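You operate a simulated robot arm through the tools that you are given. There is no shell and no other tool. Be economical: measure what you need, move in short steps, check, and stop when the job is done.

The job below is to be done with a simulated robot arm. You get a single attempt, and the scene is never put back.

## Task
Set the two buns beside the baking tray on it and brush egg on the middle of each.
Fine: stand the brush back in its pot. A coat counts when it lies all over at full strength: go over it till it gets no stronger.

The check looks at the end state, three seconds after you hand in, the way a careful person would. Anything else that was tipped, shoved, dropped, spilled or broken makes it a failure.

## Robot
A 7-joint arm with a two-finger parallel gripper, fixed in place. Base frame: the origin is at the foot of the arm, x ahead of it, y to its left, z up; the work surface is at about z = 0.9. Readings come in m, degrees, newtons and seconds.
With the tool pointing down near the work surface it reaches from about 0.24 to 0.68 m from the base axis. Its first joint turns from -66.0 to 66.0 degrees. Payload 2.4 kg.
The TCP is the grasp point between the finger pads, 0.03 m short of the fingertips. In the tool frame z runs along the fingers and y along their closing line. Largest opening 0.094 m; finger width 0.028, thickness 0.01; the body of the gripper, 0.05 by 0.096 m, starts 0.055 m behind the TCP.
Orientation is that of the tool frame in the base frame, as a unit quaternion [x, y, z, w]. With the fingers straight down and closing along the base's y, the tool's x points along the base's -x, its y along +y and its z along -z.

## Interface
- The arm moves only by the tool servo_tool. Its argument "targets" is a list of rows, each a list of 6 numbers: the shift along the base's x, y, z in m, then the turn, a rotation vector about the base's x, y, z in degrees. In form: [[tx, ty, tz, wx, wy, wz], ...]. A call has 1 to 12 rows; each row shifts and turns the commanded pose from where the row before left it. "hand" is the gripper command, from -1 (shut) to 1 (fully open), values between in proportion, set as the call begins (left out, the last holds). A row lasts 0.2 s, in which the tool goes at most 0.05 m and 8.6 degrees; a call with a longer step from one row to the next is refused whole, and so is a gripper value outside its range. Where a pose cannot be reached the arm comes as near as it can. A force on the tool above 40 N (or 10 N above the force at the start of the call, whichever is more), or a blocked arm, ends the call early, and 0.2 s more pass. The fingers move at their own pace (about 0.153 m/s each) and stop on an object; they squeeze with about 44 N. The grip force told is the motor's: it shows also when the fingers shut on nothing. Time passes only in rows, and 0.2 s behind the last, so rows that do not move let the fingers close. The reply holds the time, the measured pose of the TCP, the force on the tool along the base axes, the opening and the grip force, in the units named above and with some noise, with the torque about the TCP (base axes, N m) and any sound that the robot's microphone picked up.
- Cameras (640 x 400 px; columns grow to the right, rows downward): "scene" is fixed at [0.0289, 0.4599, 1.4557]; the picture's right is [-0.85, -0.53, 0.00], its down [-0.23, 0.37, -0.90] and it looks along [0.47, -0.76, -0.44] (base axes); focal length 374 px, centre (320, 200). "wrist" rides on the gripper at [0.076, 0.014, -0.102] in the tool frame; the picture's right is [-0.18, 0.98, 0.00], its down [-0.75, -0.14, -0.64] and it looks along [-0.63, -0.12, 0.77] (tool axes); focal length 243 px, centre (320, 200). There is no depth. A picture from a camera that has moved, and an enlarged one, comes with that camera's place and axes in the base frame and with its lens.
- camera(camera): a new picture of that camera. It takes no simulated time.
- inspect(camera, box): a new picture of the part [left, top, right, bottom] of that camera's present view, enlarged. It takes no simulated time.
- hand_in(): hands the job in; it is judged then, once.

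Work in short steps. Places have to be worked out from the pictures, the camera data and where the tool is seen: move nearer, look again, correct. Check each grasp and each placing, and mend what went wrong. You have 120 turns and 84 pictures in all, those below and enlarged ones among them. Open the gripper and draw the arm clear of the work before you hand the job in, unless the task says otherwise; then end with one line.

The tools are called by a JSON object that holds its "api" and its "payload". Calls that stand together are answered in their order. servo_tool: Moves the arm, as the interface text tells. Its arguments: {"type":"object","properties":{"targets":{"type":"array","items":{"type":"array","items":{"type":"number"}}},"hand":{"type":"number"}},"required":["targets"]} The other tools are called the same way: camera (camera) takes a picture; inspect (camera, box) takes an enlarged picture of a part of a camera's view; hand_in () hands the job in.

At the start:

```text
t: 0.0
eef_pos: [0.3523, -0.1841, 1.2375]
ee_rot: [-0.001, 1.0, 0.0, 0.0]
ft_force: [-0.2, 0.4, 0.3]
torque: [0.05, -0.02, 0.0]
finger_gap: 0.0939
gripper_force: 0.1
```

scene: 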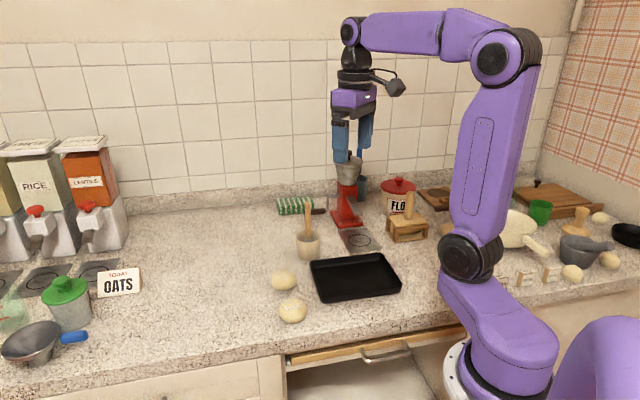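
wrist: 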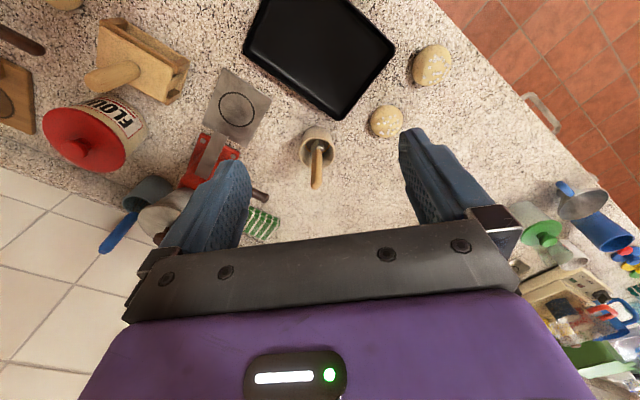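

I'll enlarge the tray, pot and buns in both views so I can measure them.

{"api": "inspect", "payload": {"camera": "scene", "box": [250, 190, 410, 330]}}

{"api": "inspect", "payload": {"camera": "wrist", "box": [200, 0, 480, 220]}}

```text
2.86 times, centred on (330, 260) of scene
camera zoom: at [0.0289, 0.4599, 1.4557], right [-0.85, -0.53, 0.0], down [-0.23, 0.37, -0.9], along [0.47, -0.76, -0.44], focal length 1068 px, centre (291, 29)
```

zoom: 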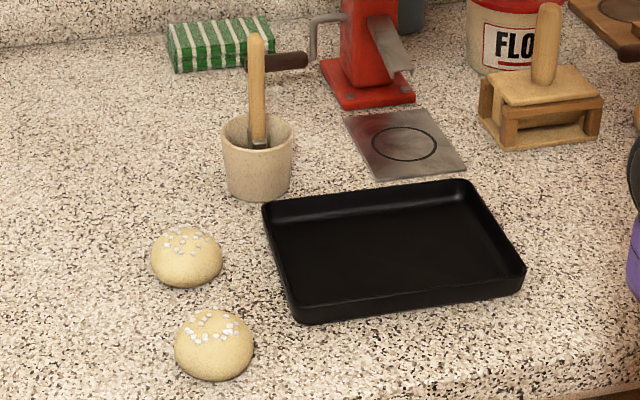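

```text
1.82 times, centred on (340, 110) of wrist
camera zoom: at [0.2756, -0.1692, 1.34], right [0.18, 0.98, 0.0], down [0.75, -0.14, 0.64], along [0.63, -0.12, -0.77], focal length 441 px, centre (284, 364)
```

zoom: 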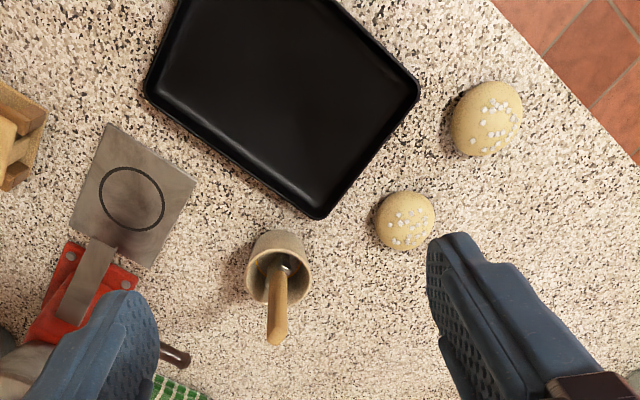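

Estimates so far: the tray is centred near (0.33,-0.18) and turned about 45°. The buns are near (0.46,-0.08) and (0.385,-0.012), and the pot is near (0.487,-0.216). I'll turn the tool 45° to line up with the tray, go lower and look again.

{"api": "servo_tool", "payload": {"targets": [[0.001, 0.012, -0.02, 0, 0, 7.5], [0.001, 0.012, -0.02, 0, 0, 7.5], [0.001, 0.012, -0.02, 0, 0, 7.5], [0.001, 0.012, -0.02, 0, 0, 7.5], [0.001, 0.012, -0.02, 0, 0, 7.5], [0.001, 0.012, -0.02, 0, 0, 7.5], [0, 0, 0, 0, 0, 0]], "hand": 1}}

{"api": "camera", "payload": {"camera": "wrist"}}

{"api": "camera", "payload": {"camera": "scene"}}

```text
t: 1.6
eef_pos: [0.3584, -0.112, 1.1161]
ee_rot: [-0.384, 0.923, 0.001, 0.0]
ft_force: [-0.1, -0.3, -1.0]
torque: [0.02, 0.0, 0.02]
finger_gap: 0.0938
gripper_force: 0.1
```

```text
79 pictures are left
camera wrist: at [0.2938, -0.1546, 1.2187], right [-0.57, 0.82, 0.0], down [0.63, 0.43, 0.64], along [0.53, 0.36, -0.77], focal length 243 px, centre (320, 200)
```

wrist: 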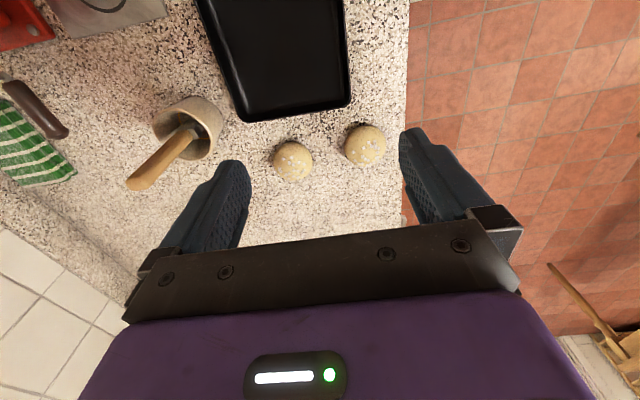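

```text
78 pictures are left
```

scene: 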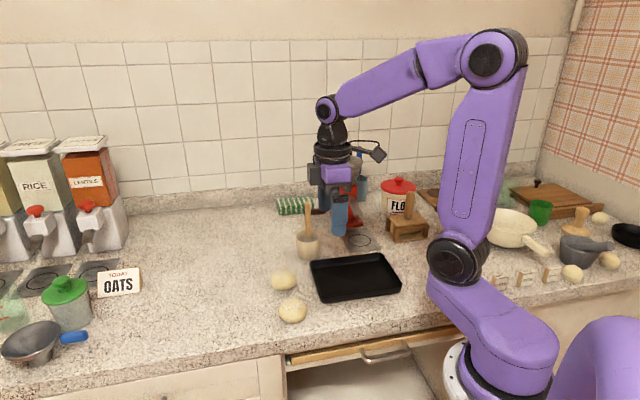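

The wrist view puts bun 1 at (0.465,-0.087) and bun 2 at (0.387,-0.016). The tray's centre comes out near (0.333,-0.186). I'll move above bun 1 to z=1.0.

{"api": "servo_tool", "payload": {"targets": [[0.027, 0.0065, -0.029, 0, 0, 0], [0.027, 0.0065, -0.029, 0, 0, 0], [0.027, 0.0065, -0.029, 0, 0, 0], [0.0254, 0.006, -0.029, 0, 0, 0], [0, 0, 0, 0, 0, 0]], "hand": 0.8}}

{"api": "camera", "payload": {"camera": "wrist"}}

{"api": "inspect", "payload": {"camera": "scene", "box": [250, 190, 410, 330]}}

```text
t: 2.8
eef_pos: [0.4652, -0.0854, 0.9998]
ee_rot: [-0.383, 0.924, 0.0, 0.0]
ft_force: [0.8, 0.9, 0.6]
torque: [0.0, 0.0, 0.0]
finger_gap: 0.0846
gripper_force: 0.2
```

```text
77 pictures are left
camera wrist: at [0.4003, -0.1278, 1.1032], right [-0.57, 0.82, 0.0], down [0.63, 0.43, 0.64], along [0.53, 0.36, -0.77], focal length 243 px, centre (320, 200)
```

wrist: 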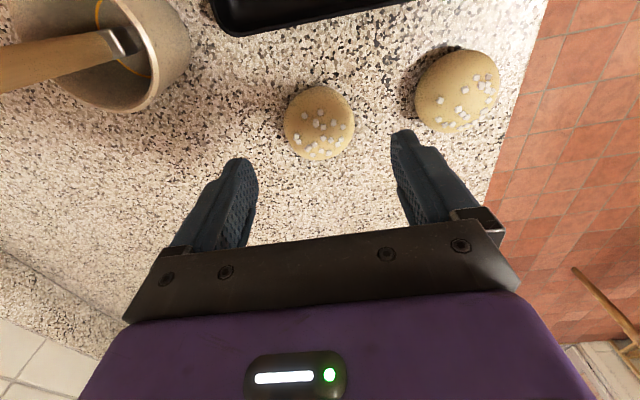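

```text
2.86 times, centred on (330, 260) of scene
camera zoom: at [0.0289, 0.4599, 1.4557], right [-0.85, -0.53, 0.0], down [-0.23, 0.37, -0.9], along [0.47, -0.76, -0.44], focal length 1068 px, centre (291, 29)
```

zoom: 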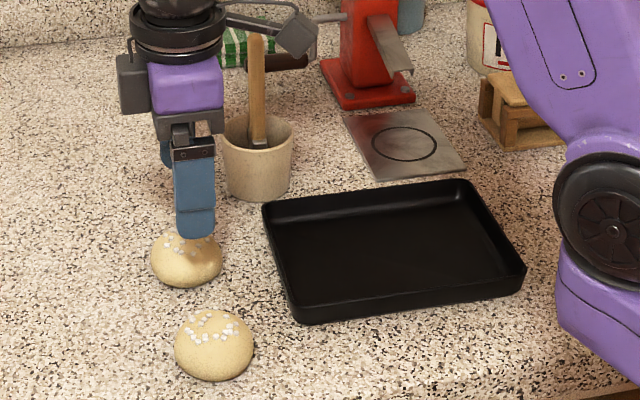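

Bun 1 is centred under the tool and about 57 mm wide. I'll go down to z≈0.937 and close gently on it.

{"api": "servo_tool", "payload": {"targets": [[-0.0005, 0, -0.022, 0, 0, 0], [-0.0005, 0, -0.021, 0, 0, 0], [0, 0, -0.02, 0, 0, 0], [0, 0, 0, 0, 0, 0]]}}

{"api": "servo_tool", "payload": {"targets": [[0, 0, 0, 0, 0, 0], [0, 0, 0, 0, 0, 0]], "hand": 0.1}}

```text
t: 3.8
eef_pos: [0.464, -0.0868, 0.9387]
ee_rot: [-0.383, 0.924, 0.0, 0.0]
ft_force: [-0.5, 0.1, 0.1]
torque: [0.01, 0.02, -0.02]
finger_gap: 0.0846
gripper_force: 0.0
```

```text
t: 4.4
eef_pos: [0.4636, -0.086, 0.9389]
ee_rot: [-0.382, 0.924, 0.0, 0.001]
ft_force: [-0.7, 0.0, 0.6]
torque: [0.0, -0.02, 0.0]
finger_gap: 0.056
gripper_force: 44.1
```

The fingers stopped at 56 mm, so it's a firm hold. I'll lift, check, then carry it over the tray.

{"api": "servo_tool", "payload": {"targets": [[0, 0, 0.03, 0, 0, 0], [0, 0, 0.03, 0, 0, 0], [0, 0, 0.01, 0, 0, 0], [-0.03, -0.024, 0, 0, 0, 0], [-0.03, -0.024, 0, 0, 0, 0], [-0.03, -0.024, 0, 0, 0, 0], [-0.03, -0.024, 0, 0, 0, 0], [-0.03, -0.024, 0, 0, 0, 0], [-0.009, -0.008, 0, 0, 0, 0], [0, 0, 0, 0, 0, 0]]}}

{"api": "inspect", "payload": {"camera": "scene", "box": [250, 190, 410, 330]}}

{"api": "camera", "payload": {"camera": "wrist"}}

```text
t: 6.6
eef_pos: [0.3053, -0.2142, 1.0083]
ee_rot: [-0.382, 0.924, 0.0, 0.0]
ft_force: [-0.3, 0.4, 0.4]
torque: [0.02, -0.01, -0.03]
finger_gap: 0.0518
gripper_force: 0.0
```

```text
2.86 times, centred on (330, 260) of scene
camera zoom: at [0.0289, 0.4599, 1.4557], right [-0.85, -0.53, 0.0], down [-0.23, 0.37, -0.9], along [0.47, -0.76, -0.44], focal length 1068 px, centre (291, 29)
```

zoom: 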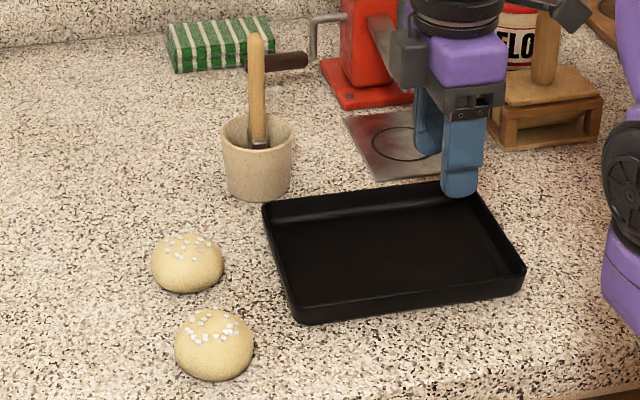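

```text
74 pictures are left
camera wrist: at [0.2412, -0.2584, 1.1101], right [-0.57, 0.82, 0.0], down [0.63, 0.43, 0.64], along [0.53, 0.36, -0.77], focal length 243 px, centre (320, 200)
```

wrist: 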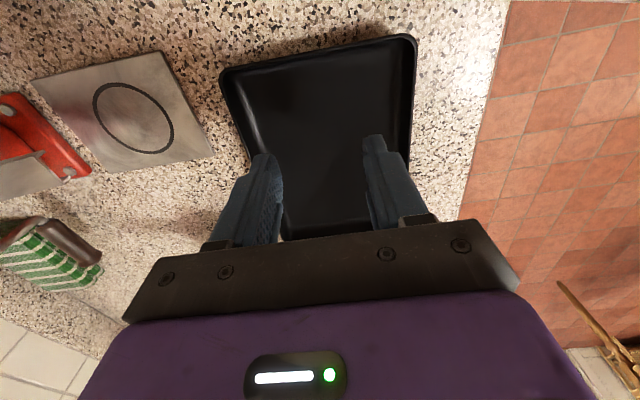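

Bun 1 slipped out low and stayed about where it was, because the grip was above its widest part. I'll go back over it, look again and grip lower.

{"api": "servo_tool", "payload": {"targets": [[0.03, 0.024, 0, 0, 0, 0], [0.03, 0.024, 0, 0, 0, 0], [0.03, 0.024, 0, 0, 0, 0], [0.03, 0.024, 0, 0, 0, 0], [0.03, 0.024, 0, 0, 0, 0], [0.009, 0.008, 0, 0, 0, 0], [0, 0, 0, 0, 0, 0]], "hand": 0.8}}

{"api": "camera", "payload": {"camera": "wrist"}}

```text
t: 8.2
eef_pos: [0.4647, -0.0875, 1.0098]
ee_rot: [-0.382, 0.924, 0.0, 0.0]
ft_force: [0.4, 0.7, 0.3]
torque: [0.0, -0.02, 0.01]
finger_gap: 0.0846
gripper_force: 0.0
```

```text
73 pictures are left
camera wrist: at [0.4009, -0.1308, 1.1113], right [-0.57, 0.82, 0.0], down [0.63, 0.43, 0.64], along [0.53, 0.36, -0.77], focal length 243 px, centre (320, 200)
```

wrist: 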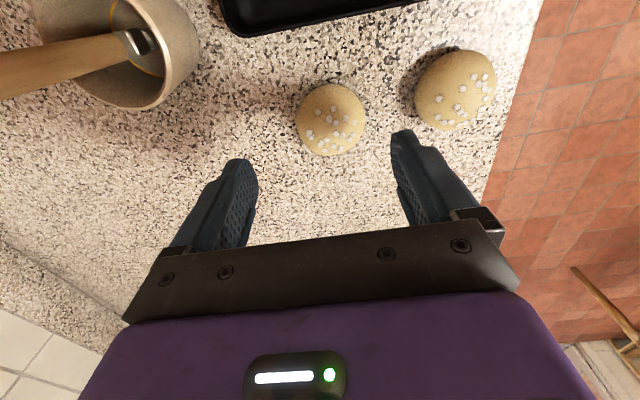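

Bun 1 is now at about (0.460,-0.081). I'll go down to z≈0.931 and close fully.

{"api": "servo_tool", "payload": {"targets": [[-0.005, 0.006, -0.02, 0, 0, 0], [0, 0, -0.03, 0, 0, 0], [0, 0, -0.022, 0, 0, 0], [0, 0, -0.006, 0, 0, 0], [0, 0, 0, 0, 0, 0]]}}

{"api": "servo_tool", "payload": {"targets": [[0, 0, 0, 0, 0, 0], [0, 0, 0, 0, 0, 0]], "hand": 0.1}}

{"api": "servo_tool", "payload": {"targets": [[0, 0, 0.01, 0, 0, 0], [0, 0, 0.01, 0, 0, 0], [0, 0, 0.01, 0, 0, 0], [0, 0, 0.01, 0, 0, 0]], "hand": 0.1}}

```text
t: 9.4
eef_pos: [0.4587, -0.0815, 0.9313]
ee_rot: [-0.383, 0.924, 0.001, 0.0]
ft_force: [-0.8, -0.4, -0.1]
torque: [-0.02, -0.01, -0.04]
finger_gap: 0.0847
gripper_force: 0.0
```

```text
t: 10.0
eef_pos: [0.4581, -0.0814, 0.9312]
ee_rot: [-0.382, 0.924, 0.0, 0.001]
ft_force: [0.1, -0.3, 0.4]
torque: [-0.01, 0.01, -0.03]
finger_gap: 0.056
gripper_force: 44.4
```

```text
t: 11.0
eef_pos: [0.4595, -0.0803, 0.9711]
ee_rot: [-0.383, 0.924, 0.0, 0.0]
ft_force: [0.4, -0.2, -0.9]
torque: [0.02, 0.0, 0.01]
finger_gap: 0.0561
gripper_force: 44.0
```

The bun is holding at 56 mm. I'll raise it and carry it over the far half of the tray.

{"api": "servo_tool", "payload": {"targets": [[0, 0, 0.02, 0, 0, 0], [0, 0, 0.015, 0, 0, 0], [-0.02, -0.017, 0, 0, 0, 0], [-0.02, -0.017, 0, 0, 0, 0], [-0.02, -0.017, 0, 0, 0, 0], [-0.02, -0.017, 0, 0, 0, 0], [-0.02, -0.017, 0, 0, 0, 0], [-0.02, -0.017, 0, 0, 0, 0], [-0.02, -0.017, 0, 0, 0, 0], [-0.013, -0.012, 0, 0, 0, 0], [0, 0, 0, 0, 0, 0]]}}

{"api": "camera", "payload": {"camera": "wrist"}}

{"api": "inspect", "payload": {"camera": "scene", "box": [250, 190, 410, 330]}}

```text
t: 13.4
eef_pos: [0.3054, -0.211, 1.0055]
ee_rot: [-0.382, 0.924, -0.001, -0.001]
ft_force: [-1.0, 0.2, 0.3]
torque: [0.02, 0.01, -0.02]
finger_gap: 0.056
gripper_force: 43.7
```

```text
72 pictures are left
camera wrist: at [0.2413, -0.2554, 1.108], right [-0.57, 0.82, 0.0], down [0.63, 0.43, 0.64], along [0.53, 0.36, -0.77], focal length 243 px, centre (320, 200)
```

wrist: 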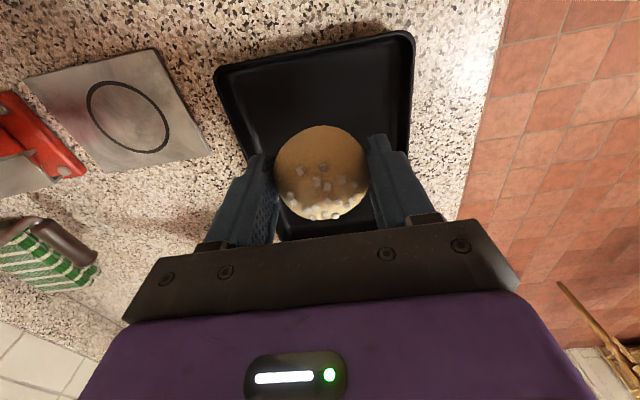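

```text
2.86 times, centred on (330, 260) of scene
camera zoom: at [0.0289, 0.4599, 1.4557], right [-0.85, -0.53, 0.0], down [-0.23, 0.37, -0.9], along [0.47, -0.76, -0.44], focal length 1068 px, centre (291, 29)
```

zoom: 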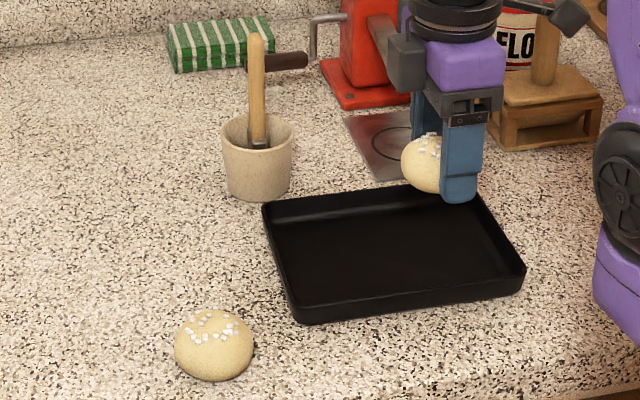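

The bun is in the grip and over the far half of the tray. I'll lower it until it touches.

{"api": "servo_tool", "payload": {"targets": [[0, 0, -0.02, 0, 0, 0], [0, 0, -0.02, 0, 0, 0], [0, 0, -0.015, 0, 0, 0], [0, 0, -0.007, 0, 0, 0], [0, 0, -0.003, 0, 0, 0], [0, 0, 0, 0, 0, 0]]}}

{"api": "inspect", "payload": {"camera": "scene", "box": [290, 210, 410, 310]}}

```text
t: 14.8
eef_pos: [0.3055, -0.2124, 0.9407]
ee_rot: [-0.383, 0.924, 0.0, 0.0]
ft_force: [0.4, 0.3, -0.8]
torque: [-0.04, -0.02, -0.05]
finger_gap: 0.056
gripper_force: 43.4
```

```text
4.00 times, centred on (350, 260) of scene
camera zoom: at [0.0289, 0.4599, 1.4557], right [-0.85, -0.53, 0.0], down [-0.23, 0.37, -0.9], along [0.47, -0.76, -0.44], focal length 1496 px, centre (200, -40)
```

zoom: 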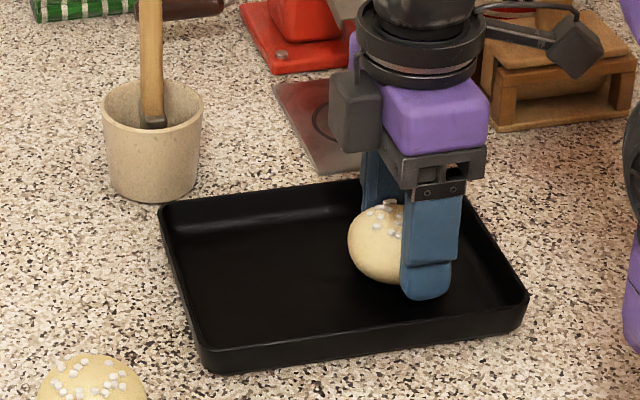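

There's no contact force yet, so I'll lower in small steps.

{"api": "servo_tool", "payload": {"targets": [[0, 0, -0.002, 0, 0, 0], [0, 0, -0.002, 0, 0, 0], [0, 0, 0, 0, 0, 0]]}}

```text
t: 15.6
eef_pos: [0.3052, -0.2107, 0.9362]
ee_rot: [-0.384, 0.923, 0.001, 0.0]
ft_force: [0.4, 0.4, -0.7]
torque: [0.02, -0.02, 0.03]
finger_gap: 0.0558
gripper_force: 43.5
```

{"api": "servo_tool", "payload": {"targets": [[0, 0, -0.0015, 0, 0, 0], [0, 0, 0, 0, 0, 0]]}}

```text
t: 16.2
eef_pos: [0.306, -0.2122, 0.9353]
ee_rot: [-0.384, 0.923, -0.002, 0.0]
ft_force: [-0.8, 5.2, 28.6]
torque: [-0.2, -0.4, 0.04]
finger_gap: 0.0556
gripper_force: 44.3
```

The bun touched down at z≈0.9355. I'll ease up slightly, open just enough to let go, and rise.

{"api": "servo_tool", "payload": {"targets": [[0, 0, 0.001, 0, 0, 0], [0, 0, 0, 0, 0, 0]]}}

{"api": "servo_tool", "payload": {"targets": [[0, 0, 0, 0, 0, 0], [0, 0, 0, 0, 0, 0], [0, 0, 0.02, 0, 0, 0], [0, 0, 0.03, 0, 0, 0], [0, 0, 0.03, 0, 0, 0], [0, 0, 0, 0, 0, 0]], "hand": 0.6}}

{"api": "camera", "payload": {"camera": "wrist"}}

{"api": "inspect", "payload": {"camera": "scene", "box": [250, 190, 410, 330]}}

```text
t: 16.8
eef_pos: [0.3046, -0.2121, 0.9348]
ee_rot: [-0.383, 0.924, 0.0, 0.0]
ft_force: [2.6, -0.9, 3.4]
torque: [-0.08, -0.15, 0.03]
finger_gap: 0.0559
gripper_force: 43.9
```

```text
t: 18.2
eef_pos: [0.3069, -0.2116, 1.0152]
ee_rot: [-0.383, 0.924, 0.0, 0.0]
ft_force: [-0.6, -0.2, -0.1]
torque: [0.01, -0.05, -0.02]
finger_gap: 0.075
gripper_force: 0.1
```

```text
69 pictures are left
camera wrist: at [0.2426, -0.2544, 1.1182], right [-0.57, 0.82, 0.0], down [0.63, 0.43, 0.64], along [0.53, 0.36, -0.77], focal length 243 px, centre (320, 200)
```

wrist: 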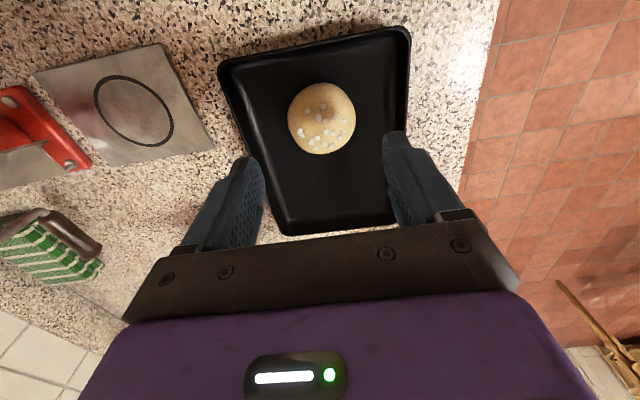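

```text
2.86 times, centred on (330, 260) of scene
camera zoom: at [0.0289, 0.4599, 1.4557], right [-0.85, -0.53, 0.0], down [-0.23, 0.37, -0.9], along [0.47, -0.76, -0.44], focal length 1068 px, centre (291, 29)
```

zoom: 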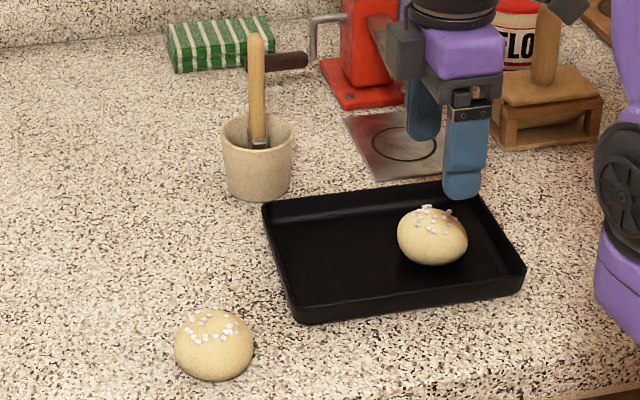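

Bun 1 sits upright in the tray at (0.305,-0.210). Next is bun 2, near (0.387,-0.017).

{"api": "servo_tool", "payload": {"targets": [[0.0134, 0.0325, 0, 0, 0, 0], [0.0134, 0.0325, 0, 0, 0, 0], [0.0134, 0.0325, 0, 0, 0, 0], [0.0134, 0.0325, 0, 0, 0, 0], [0.0134, 0.0325, 0, 0, 0, 0], [0.0134, 0.0325, 0, 0, 0, 0], [0, 0, 0, 0, 0, 0]], "hand": 0.85}}

{"api": "camera", "payload": {"camera": "wrist"}}

```text
t: 19.8
eef_pos: [0.3864, -0.0167, 1.0166]
ee_rot: [-0.382, 0.924, 0.0, 0.0]
ft_force: [-0.1, -0.1, -0.1]
torque: [0.01, -0.02, 0.04]
finger_gap: 0.087
gripper_force: 0.1
```

```text
67 pictures are left
camera wrist: at [0.3221, -0.0599, 1.1185], right [-0.57, 0.82, 0.0], down [0.63, 0.43, 0.64], along [0.53, 0.36, -0.77], focal length 243 px, centre (320, 200)
```

wrist: 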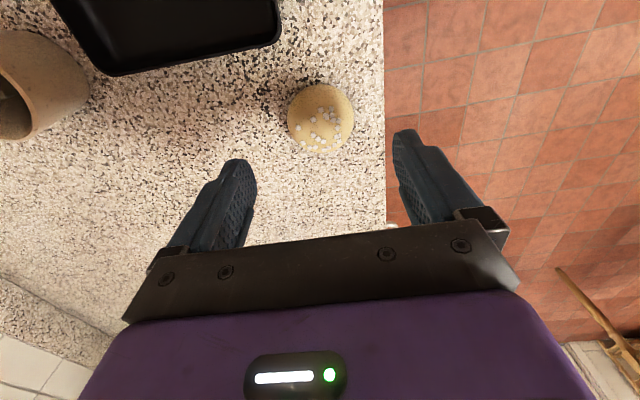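

Bun 2 is right under the tool. I'll go down to z≈0.931, grip and lift.

{"api": "servo_tool", "payload": {"targets": [[0, 0, -0.03, 0, 0, 0], [0, 0, -0.03, 0, 0, 0], [0, 0, -0.019, 0, 0, 0], [0, 0, -0.006, 0, 0, 0], [0, 0, 0, 0, 0, 0]]}}

{"api": "servo_tool", "payload": {"targets": [[0, 0, 0, 0, 0, 0], [0, 0, 0, 0, 0, 0]], "hand": 0.1}}

{"api": "servo_tool", "payload": {"targets": [[0, 0, 0.01, 0, 0, 0], [0, 0, 0.01, 0, 0, 0], [0, 0, 0.015, 0, 0, 0], [0, 0, 0.02, 0, 0, 0], [0, 0, 0.02, 0, 0, 0], [0, 0, 0, 0, 0, 0]]}}

{"api": "camera", "payload": {"camera": "wrist"}}

```text
t: 21.0
eef_pos: [0.3858, -0.0168, 0.9317]
ee_rot: [-0.384, 0.923, 0.0, 0.0]
ft_force: [0.0, 0.0, 0.3]
torque: [-0.01, 0.0, -0.04]
finger_gap: 0.0869
gripper_force: 0.0
```

```text
t: 21.6
eef_pos: [0.386, -0.0163, 0.9318]
ee_rot: [-0.383, 0.924, -0.001, 0.0]
ft_force: [0.1, 0.7, 0.6]
torque: [0.01, -0.03, 0.03]
finger_gap: 0.0556
gripper_force: 43.2
```

```text
t: 23.0
eef_pos: [0.386, -0.0191, 1.006]
ee_rot: [-0.383, 0.924, 0.0, -0.001]
ft_force: [0.2, -0.5, -0.2]
torque: [-0.03, -0.01, 0.01]
finger_gap: 0.0557
gripper_force: 44.1
```

```text
66 pictures are left
camera wrist: at [0.3214, -0.0623, 1.1086], right [-0.57, 0.82, 0.0], down [0.63, 0.43, 0.64], along [0.53, 0.36, -0.77], focal length 243 px, centre (320, 200)
```

wrist: 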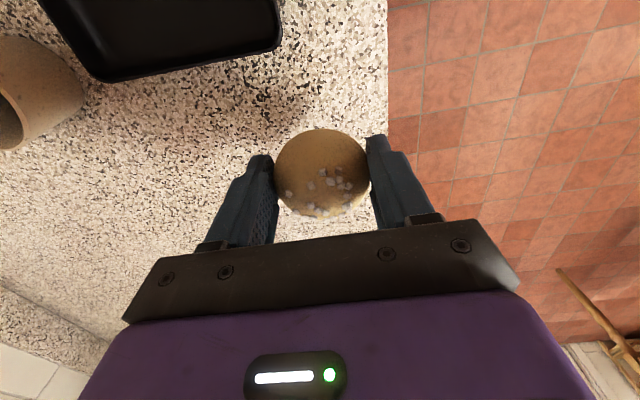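

Bun 2 is held. I'll carry it to the near half of the tray, at (0.363,-0.154), and lower it.

{"api": "servo_tool", "payload": {"targets": [[-0.004, -0.0225, 0, 0, 0, 0], [-0.004, -0.0225, 0, 0, 0, 0], [-0.004, -0.0225, 0, 0, 0, 0], [-0.004, -0.0225, 0, 0, 0, 0], [-0.004, -0.0225, 0, 0, 0, 0], [-0.004, -0.0225, 0, 0, 0, 0], [0, 0, 0, 0, 0, 0]]}}

{"api": "camera", "payload": {"camera": "wrist"}}

{"api": "servo_tool", "payload": {"targets": [[0, 0, -0.02, 0, 0, 0], [0, 0, -0.02, 0, 0, 0], [0, 0, -0.017, 0, 0, 0], [0, 0, -0.008, 0, 0, 0], [0, 0, -0.003, 0, 0, 0], [0, 0, 0, 0, 0, 0]]}}

{"api": "inspect", "payload": {"camera": "scene", "box": [290, 210, 410, 310]}}

```text
t: 24.6
eef_pos: [0.3631, -0.1498, 1.0057]
ee_rot: [-0.383, 0.924, 0.0, 0.0]
ft_force: [-0.1, 0.4, -1.0]
torque: [0.02, -0.01, -0.01]
finger_gap: 0.0559
gripper_force: 43.9
```

```text
65 pictures are left
camera wrist: at [0.2985, -0.194, 1.1084], right [-0.57, 0.82, 0.0], down [0.63, 0.43, 0.64], along [0.53, 0.36, -0.77], focal length 243 px, centre (320, 200)
```

wrist: 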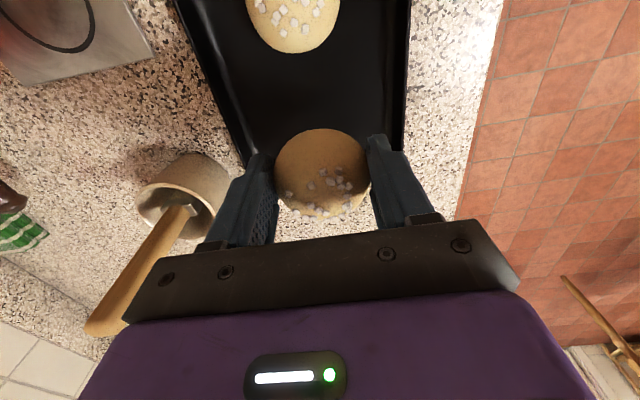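

```text
t: 26.0
eef_pos: [0.3626, -0.1512, 0.937]
ee_rot: [-0.382, 0.924, 0.0, -0.001]
ft_force: [1.1, -0.1, -0.1]
torque: [0.03, 0.03, -0.01]
finger_gap: 0.0558
gripper_force: 44.1
```

```text
4.00 times, centred on (350, 260) of scene
camera zoom: at [0.0289, 0.4599, 1.4557], right [-0.85, -0.53, 0.0], down [-0.23, 0.37, -0.9], along [0.47, -0.76, -0.44], focal length 1496 px, centre (200, -40)
```

zoom: 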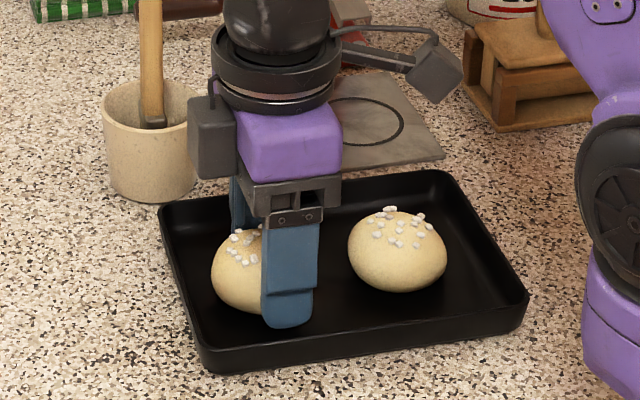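

It's almost touching. I'll go down 1 mm more, release and rise.

{"api": "servo_tool", "payload": {"targets": [[0, 0, -0.001, 0, 0, 0], [0, 0, 0, 0, 0, 0]]}}

{"api": "servo_tool", "payload": {"targets": [[0, 0, 0, 0, 0, 0], [0, 0, 0, 0, 0, 0], [0, 0, 0.02, 0, 0, 0], [0, 0, 0.04, 0, 0, 0], [0, 0, 0.04, 0, 0, 0], [0, 0, 0.04, 0, 0, 0], [0, 0, 0.04, 0, 0, 0], [0, 0, 0, 0, 0, 0]], "hand": 0.6}}

{"api": "camera", "payload": {"camera": "wrist"}}

{"api": "inspect", "payload": {"camera": "scene", "box": [250, 190, 410, 330]}}

```text
t: 26.6
eef_pos: [0.3625, -0.152, 0.937]
ee_rot: [-0.382, 0.924, 0.0, 0.0]
ft_force: [0.1, 0.7, -0.4]
torque: [-0.02, 0.02, -0.01]
finger_gap: 0.0557
gripper_force: 44.1
```

```text
t: 28.4
eef_pos: [0.3614, -0.1512, 1.1197]
ee_rot: [-0.382, 0.924, 0.0, 0.0]
ft_force: [0.0, 0.1, -1.7]
torque: [0.01, -0.01, 0.0]
finger_gap: 0.0753
gripper_force: 0.1
```

```text
63 pictures are left
camera wrist: at [0.2975, -0.1938, 1.2206], right [-0.57, 0.82, 0.0], down [0.63, 0.43, 0.64], along [0.53, 0.36, -0.77], focal length 243 px, centre (320, 200)
```

wrist: 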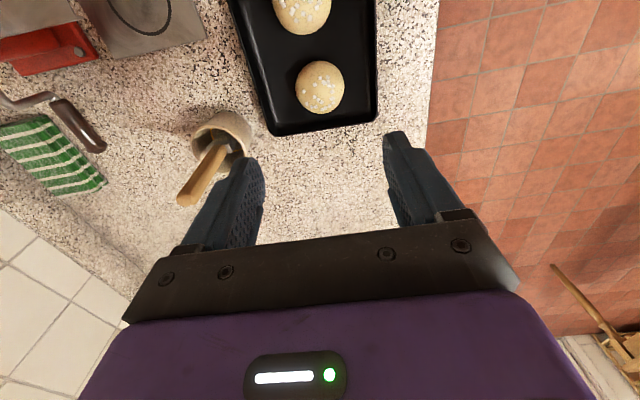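

```text
2.86 times, centred on (330, 260) of scene
camera zoom: at [0.0289, 0.4599, 1.4557], right [-0.85, -0.53, 0.0], down [-0.23, 0.37, -0.9], along [0.47, -0.76, -0.44], focal length 1068 px, centre (291, 29)
```

zoom: 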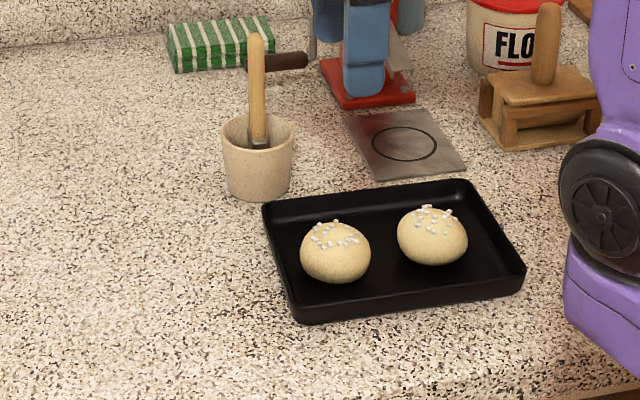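

Both buns are sitting in the tray. The brush handle triangulates to a top near (0.48,-0.214,1.05), almost vertical. I'll move above it, higher up, and look down.

{"api": "servo_tool", "payload": {"targets": [[0.01, -0.005, 0.03, 0, 0, 0], [0.022, -0.012, 0, 0, 0, 0], [0.022, -0.012, 0, 0, 0, 0], [0.022, -0.012, 0, 0, 0, 0], [0.022, -0.012, 0, 0, 0, 0], [0.02, -0.01, 0, 0, 0, 0], [0, 0, 0, 0, 0, 0]], "hand": 0.6}}

{"api": "camera", "payload": {"camera": "wrist"}}

{"api": "inspect", "payload": {"camera": "scene", "box": [260, 120, 380, 270]}}

```text
t: 30.0
eef_pos: [0.4802, -0.2143, 1.1478]
ee_rot: [-0.383, 0.924, 0.0, 0.0]
ft_force: [0.5, -0.3, 0.4]
torque: [0.0, -0.02, 0.01]
finger_gap: 0.0751
gripper_force: 0.0
```

```text
61 pictures are left
camera wrist: at [0.4154, -0.258, 1.2511], right [-0.57, 0.82, 0.0], down [0.63, 0.43, 0.64], along [0.53, 0.36, -0.77], focal length 243 px, centre (320, 200)
```

wrist: 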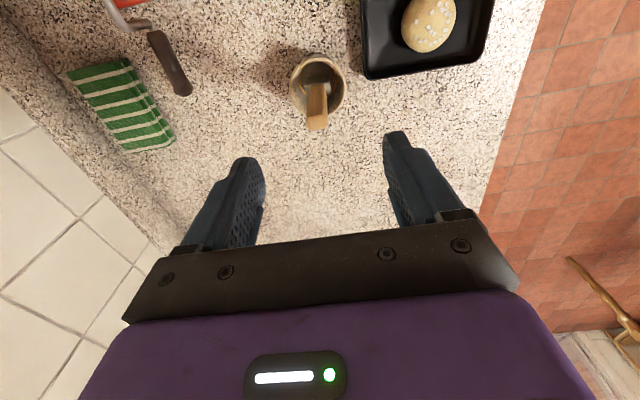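

```text
2.67 times, centred on (320, 195) of scene
camera zoom: at [0.0289, 0.4599, 1.4557], right [-0.85, -0.53, 0.0], down [-0.23, 0.37, -0.9], along [0.47, -0.76, -0.44], focal length 997 px, centre (320, 213)
```

zoom: 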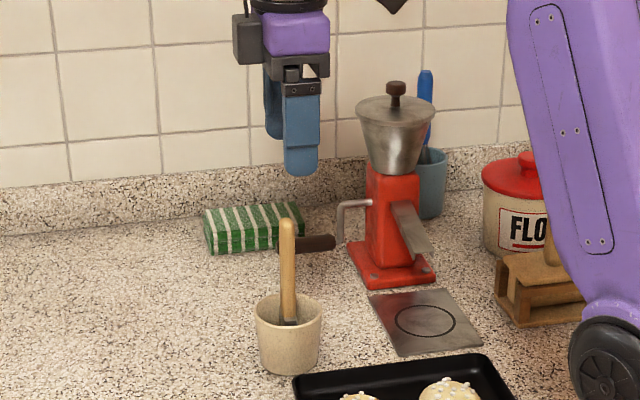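

{"api": "inspect", "payload": {"camera": "wrist", "box": [260, 30, 380, 150]}}

{"api": "inspect", "payload": {"camera": "scene", "box": [290, 195, 340, 265]}}

```text
3.33 times, centred on (320, 90) of wrist
camera zoom: at [0.4154, -0.258, 1.2511], right [-0.57, 0.82, 0.0], down [0.63, 0.43, 0.64], along [0.53, 0.36, -0.77], focal length 809 px, centre (320, 567)
```

zoom: 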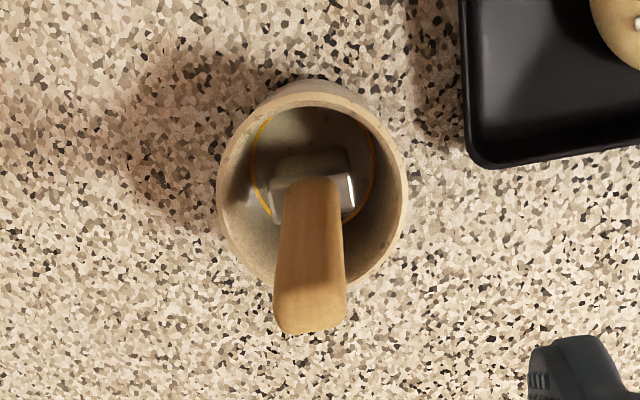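

```text
5.71 times, centred on (315, 230) of scene
camera zoom: at [0.0289, 0.4599, 1.4557], right [-0.85, -0.53, 0.0], down [-0.23, 0.37, -0.9], along [0.47, -0.76, -0.44], focal length 2137 px, centre (349, 29)
```

zoom: 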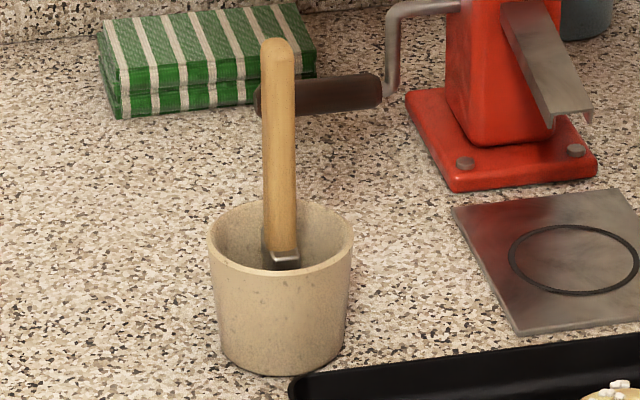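

The handle stands vertical near (0.485,-0.214), its top at about 1.048 and the ferrule near 0.945. It's a flat brush with its wide side along my closing line. I'll lower to z≈1.012 around the handle and check the centring.

{"api": "servo_tool", "payload": {"targets": [[0.005, 0.001, -0.03, 0, 0, 0], [0, 0, -0.03, 0, 0, 0], [0, 0, -0.03, 0, 0, 0], [0, 0, -0.03, 0, 0, 0], [0, 0, -0.016, 0, 0, 0], [0, 0, 0, 0, 0, 0]]}}

{"api": "camera", "payload": {"camera": "wrist"}}

{"api": "inspect", "payload": {"camera": "scene", "box": [270, 165, 350, 265]}}

```text
t: 31.4
eef_pos: [0.4855, -0.2134, 1.0114]
ee_rot: [-0.383, 0.924, 0.0, 0.0]
ft_force: [1.1, 0.8, -0.3]
torque: [-0.04, 0.0, -0.02]
finger_gap: 0.0755
gripper_force: 0.0
```

```text
57 pictures are left
camera wrist: at [0.4211, -0.2568, 1.1146], right [-0.57, 0.82, 0.0], down [0.63, 0.43, 0.64], along [0.53, 0.36, -0.77], focal length 243 px, centre (320, 200)
```

wrist: 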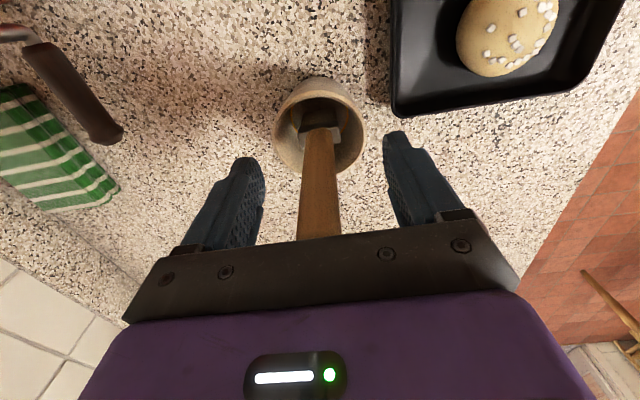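

```text
4.00 times, centred on (310, 215) of scene
camera zoom: at [0.0289, 0.4599, 1.4557], right [-0.85, -0.53, 0.0], down [-0.23, 0.37, -0.9], along [0.47, -0.76, -0.44], focal length 1496 px, centre (360, 140)
```

zoom: 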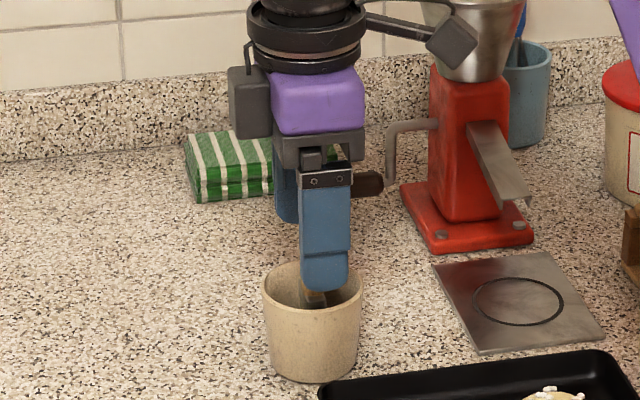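

The handle is centred between the fingers, so I'll close on it.

{"api": "servo_tool", "payload": {"targets": [[0, 0, 0, 0, 0, 0], [0, 0, 0, 0, 0, 0], [0, 0, 0, 0, 0, 0]], "hand": -1}}

{"api": "servo_tool", "payload": {"targets": [[0, 0, 0.02, 0, 0, 0], [0, 0, 0.03, 0, 0, 0], [0, 0, 0.03, 0, 0, 0], [0, 0, 0.03, 0, 0, 0], [0, 0, 0.01, 0, 0, 0], [0, 0, 0, 0, 0, 0]]}}

{"api": "camera", "payload": {"camera": "wrist"}}

{"api": "inspect", "payload": {"camera": "scene", "box": [260, 120, 380, 270]}}

```text
t: 32.2
eef_pos: [0.4858, -0.2132, 1.0122]
ee_rot: [-0.382, 0.924, 0.0, -0.001]
ft_force: [0.0, -0.2, -0.3]
torque: [-0.03, -0.01, 0.02]
finger_gap: 0.0179
gripper_force: 43.9
```

```text
t: 33.6
eef_pos: [0.4848, -0.2122, 1.1307]
ee_rot: [-0.383, 0.924, 0.0, 0.0]
ft_force: [0.4, 0.5, -0.3]
torque: [0.05, 0.0, 0.02]
finger_gap: 0.0181
gripper_force: 43.5
```

```text
55 pictures are left
camera wrist: at [0.4205, -0.2559, 1.2326], right [-0.57, 0.82, 0.0], down [0.63, 0.43, 0.64], along [0.53, 0.36, -0.77], focal length 243 px, centre (320, 200)
```

wrist: 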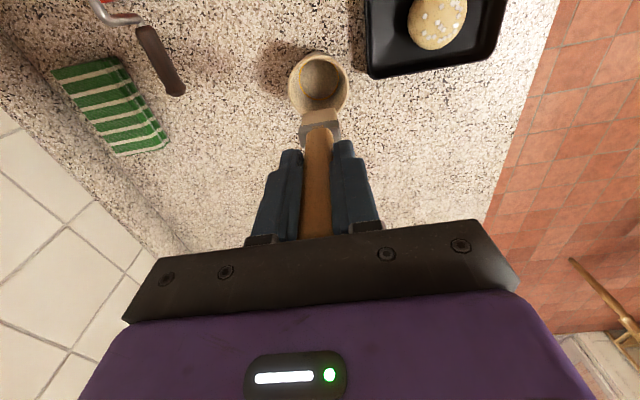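

```text
2.67 times, centred on (320, 195) of scene
camera zoom: at [0.0289, 0.4599, 1.4557], right [-0.85, -0.53, 0.0], down [-0.23, 0.37, -0.9], along [0.47, -0.76, -0.44], focal length 997 px, centre (320, 213)
```

zoom: 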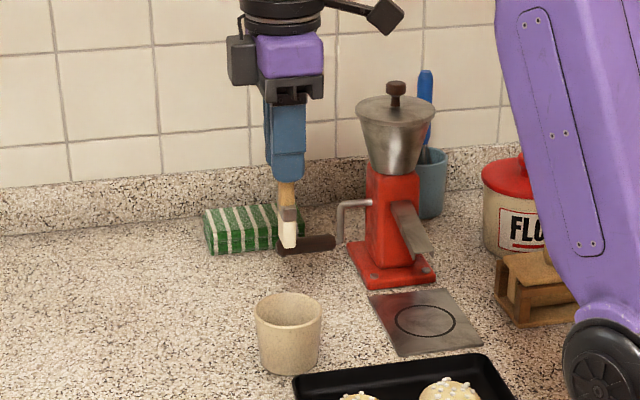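

Lifted cleanly, and the pot stayed put. I'll look closely at the bristles and inside the pot.

{"api": "inspect", "payload": {"camera": "scene", "box": [295, 175, 345, 265]}}

{"api": "inspect", "payload": {"camera": "wrist", "box": [260, 30, 380, 180]}}

```text
4.44 times, centred on (320, 220) of scene
camera zoom: at [0.0289, 0.4599, 1.4557], right [-0.85, -0.53, 0.0], down [-0.23, 0.37, -0.9], along [0.47, -0.76, -0.44], focal length 1662 px, centre (320, 111)
```

zoom: 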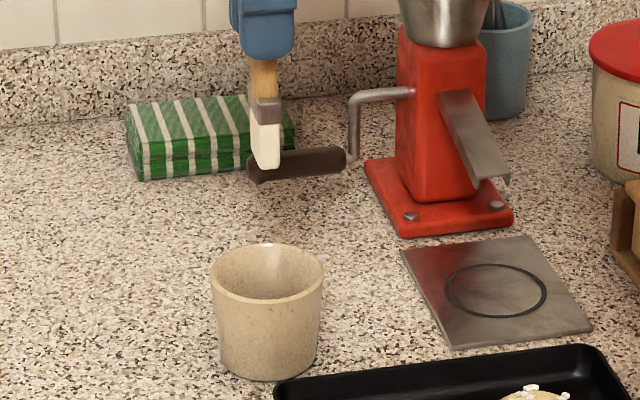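

```text
2.67 times, centred on (320, 105) of wrist
camera zoom: at [0.4205, -0.2559, 1.2326], right [-0.57, 0.82, 0.0], down [0.63, 0.43, 0.64], along [0.53, 0.36, -0.77], focal length 647 px, centre (320, 453)
```

zoom: 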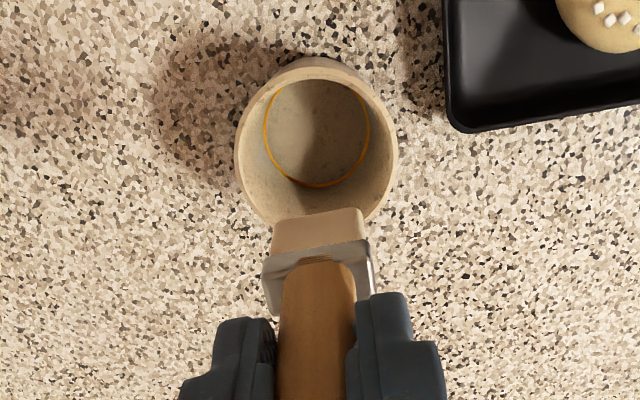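

The bristles look pale and the pot shows only an orange ring. I'll check whether any other vessel holds egg.

{"api": "inspect", "payload": {"camera": "scene", "box": [480, 170, 640, 290]}}

{"api": "inspect", "payload": {"camera": "scene", "box": [0, 130, 160, 370]}}

{"api": "inspect", "payload": {"camera": "wrist", "box": [295, 45, 355, 125]}}

```text
3.33 times, centred on (560, 230) of scene
camera zoom: at [0.0289, 0.4599, 1.4557], right [-0.85, -0.53, 0.0], down [-0.23, 0.37, -0.9], along [0.47, -0.76, -0.44], focal length 1246 px, centre (-480, 100)
```

zoom: 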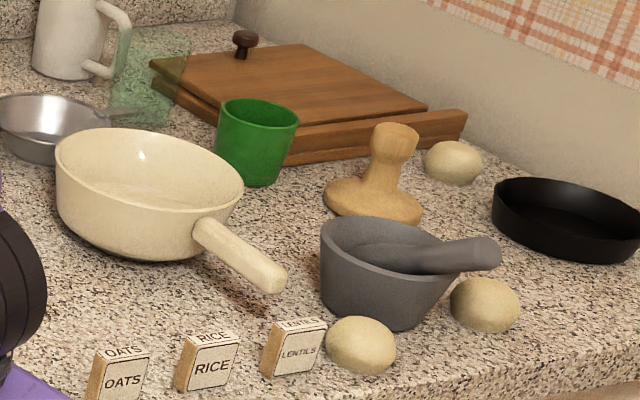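

```text
1.67 times, centred on (80, 250) of scene
camera zoom: at [0.0289, 0.4599, 1.4557], right [-0.85, -0.53, 0.0], down [-0.23, 0.37, -0.9], along [0.47, -0.76, -0.44], focal length 623 px, centre (720, 117)
```

zoom: 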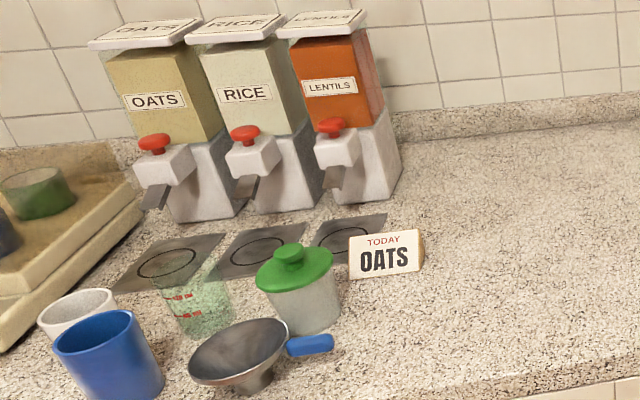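

```text
5.00 times, centred on (325, 85) of wrist
camera zoom: at [0.4205, -0.2559, 1.2326], right [-0.57, 0.82, 0.0], down [0.63, 0.43, 0.64], along [0.53, 0.36, -0.77], focal length 1213 px, centre (295, 775)
```

zoom: 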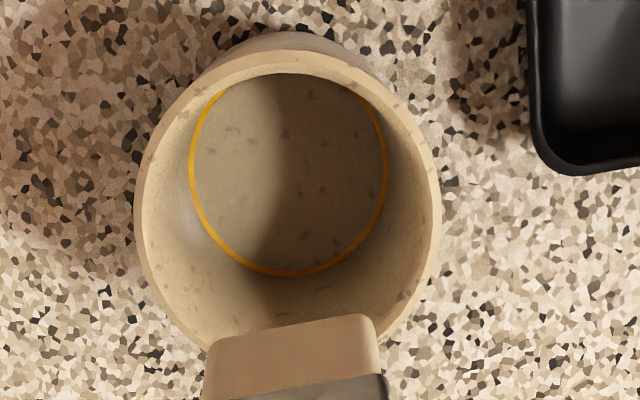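

There's no other source of egg: the pot has an egg film at its bottom and the brush was standing in it. The bristle tip is about 0.10 m below the TCP. I'll move over bun 2 and come down part way.

{"api": "servo_tool", "payload": {"targets": [[-0.02, 0.0105, 0, 0, 0, 0], [-0.02, 0.0105, 0, 0, 0, 0], [-0.02, 0.0105, 0, 0, 0, 0], [-0.02, 0.0105, 0, 0, 0, 0], [-0.02, 0.0105, 0, 0, 0, 0], [-0.021, 0.0105, 0, 0, 0, 0], [0, 0, -0.03, 0, 0, 0], [0, 0, -0.03, 0, 0, 0], [0, 0, 0, 0, 0, 0]]}}

{"api": "inspect", "payload": {"camera": "scene", "box": [300, 190, 400, 300]}}

{"api": "inspect", "payload": {"camera": "wrist", "box": [230, 20, 410, 200]}}

```text
t: 35.6
eef_pos: [0.3631, -0.1508, 1.0705]
ee_rot: [-0.384, 0.923, 0.0, 0.0]
ft_force: [0.3, 0.1, -0.2]
torque: [-0.01, 0.0, -0.02]
finger_gap: 0.0181
gripper_force: 44.0
```

```text
3.64 times, centred on (350, 245) of scene
camera zoom: at [0.0289, 0.4599, 1.4557], right [-0.85, -0.53, 0.0], down [-0.23, 0.37, -0.9], along [0.47, -0.76, -0.44], focal length 1360 px, centre (211, 36)
```

zoom: 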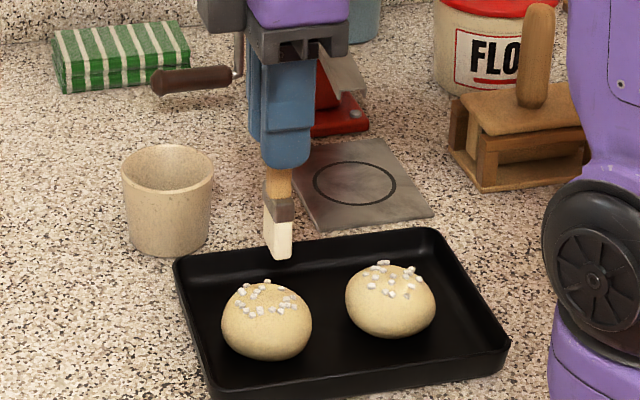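

```text
2.22 times, centred on (320, 110) of wrist
camera zoom: at [0.2985, -0.1947, 1.1733], right [-0.57, 0.82, 0.0], down [0.63, 0.43, 0.64], along [0.53, 0.36, -0.77], focal length 539 px, centre (320, 400)
```

zoom: 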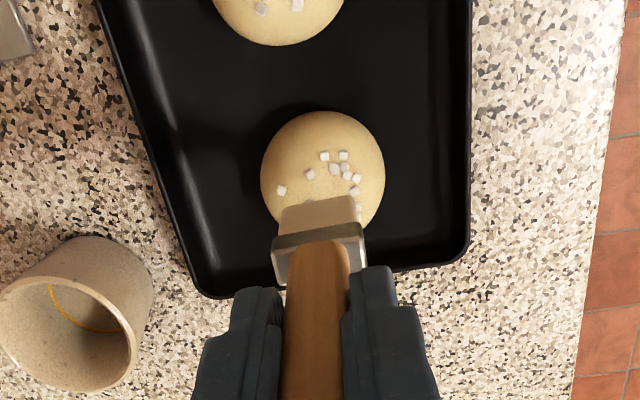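

The tip is centred over bun 2, and I put the bun's top at about z=0.942. I'll descend in small steps watching the force.

{"api": "servo_tool", "payload": {"targets": [[0.001, 0.001, -0.01, 0, 0, 0], [0, 0, -0.01, 0, 0, 0], [0, 0, -0.003, 0, 0, 0], [0, 0, -0.003, 0, 0, 0], [0, 0, 0, 0, 0, 0]]}}

{"api": "inspect", "payload": {"camera": "scene", "box": [310, 230, 380, 300]}}

```text
t: 36.8
eef_pos: [0.3646, -0.1493, 1.0441]
ee_rot: [-0.383, 0.924, 0.0, 0.001]
ft_force: [0.3, 0.8, -0.3]
torque: [-0.03, 0.03, 0.0]
finger_gap: 0.0179
gripper_force: 43.8
```

```text
5.71 times, centred on (345, 265) of scene
camera zoom: at [0.0289, 0.4599, 1.4557], right [-0.85, -0.53, 0.0], down [-0.23, 0.37, -0.9], along [0.47, -0.76, -0.44], focal length 2137 px, centre (177, -171)
```

zoom: 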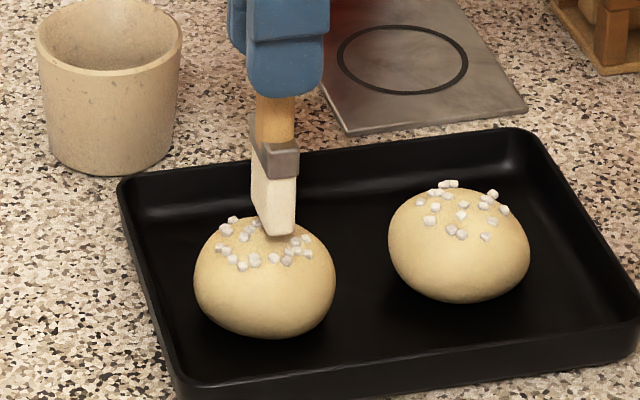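

The tip is just at the bun top, and the sugar makes a ring around the middle. I'll press in 2 mm steps.

{"api": "servo_tool", "payload": {"targets": [[0, 0, -0.002, 0, 0, 0], [0, 0, -0.002, 0, 0, 0], [0, 0, 0, 0, 0, 0]]}}

{"api": "inspect", "payload": {"camera": "scene", "box": [310, 230, 380, 300]}}

```text
t: 37.6
eef_pos: [0.3658, -0.1493, 1.04]
ee_rot: [-0.383, 0.924, 0.0, 0.0]
ft_force: [-0.4, -0.7, -0.1]
torque: [0.01, 0.01, -0.02]
finger_gap: 0.0178
gripper_force: 44.2
```

```text
5.71 times, centred on (345, 265) of scene
camera zoom: at [0.0289, 0.4599, 1.4557], right [-0.85, -0.53, 0.0], down [-0.23, 0.37, -0.9], along [0.47, -0.76, -0.44], focal length 2137 px, centre (177, -171)
```

zoom: 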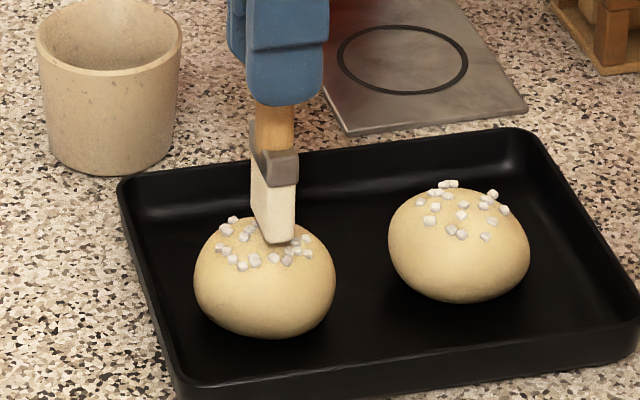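

No force yet. I'll go a little lower and make a short stroke to see whether egg transfers.

{"api": "servo_tool", "payload": {"targets": [[0, 0, -0.002, 0, 0, 0], [0, 0, -0.002, 0, 0, 0], [0, 0, 0, 0, 0, 0]]}}

{"api": "servo_tool", "payload": {"targets": [[0.004, 0.004, 0, 0, 0, 0], [-0.004, -0.004, 0, 0, 0, 0], [-0.004, -0.004, 0, 0, 0, 0], [0.004, 0.004, 0, 0, 0, 0], [0, 0, 0, 0, 0, 0]]}}

{"api": "inspect", "payload": {"camera": "scene", "box": [310, 230, 380, 300]}}

```text
t: 38.4
eef_pos: [0.3666, -0.1496, 1.0356]
ee_rot: [-0.383, 0.924, -0.002, 0.001]
ft_force: [0.6, 0.4, 14.4]
torque: [0.06, 0.05, 0.0]
finger_gap: 0.0181
gripper_force: 44.1
```

```text
t: 39.6
eef_pos: [0.3636, -0.15, 1.0377]
ee_rot: [-0.382, 0.924, -0.001, -0.001]
ft_force: [-6.2, -7.4, 24.5]
torque: [-0.74, 0.64, 0.03]
finger_gap: 0.018
gripper_force: 44.2
```

```text
5.71 times, centred on (345, 265) of scene
camera zoom: at [0.0284, 0.4598, 1.4557], right [-0.85, -0.53, 0.0], down [-0.23, 0.37, -0.9], along [0.48, -0.76, -0.44], focal length 2137 px, centre (177, -171)
```

zoom: 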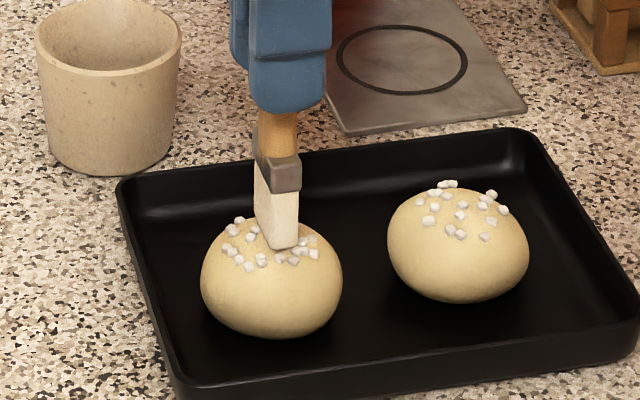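

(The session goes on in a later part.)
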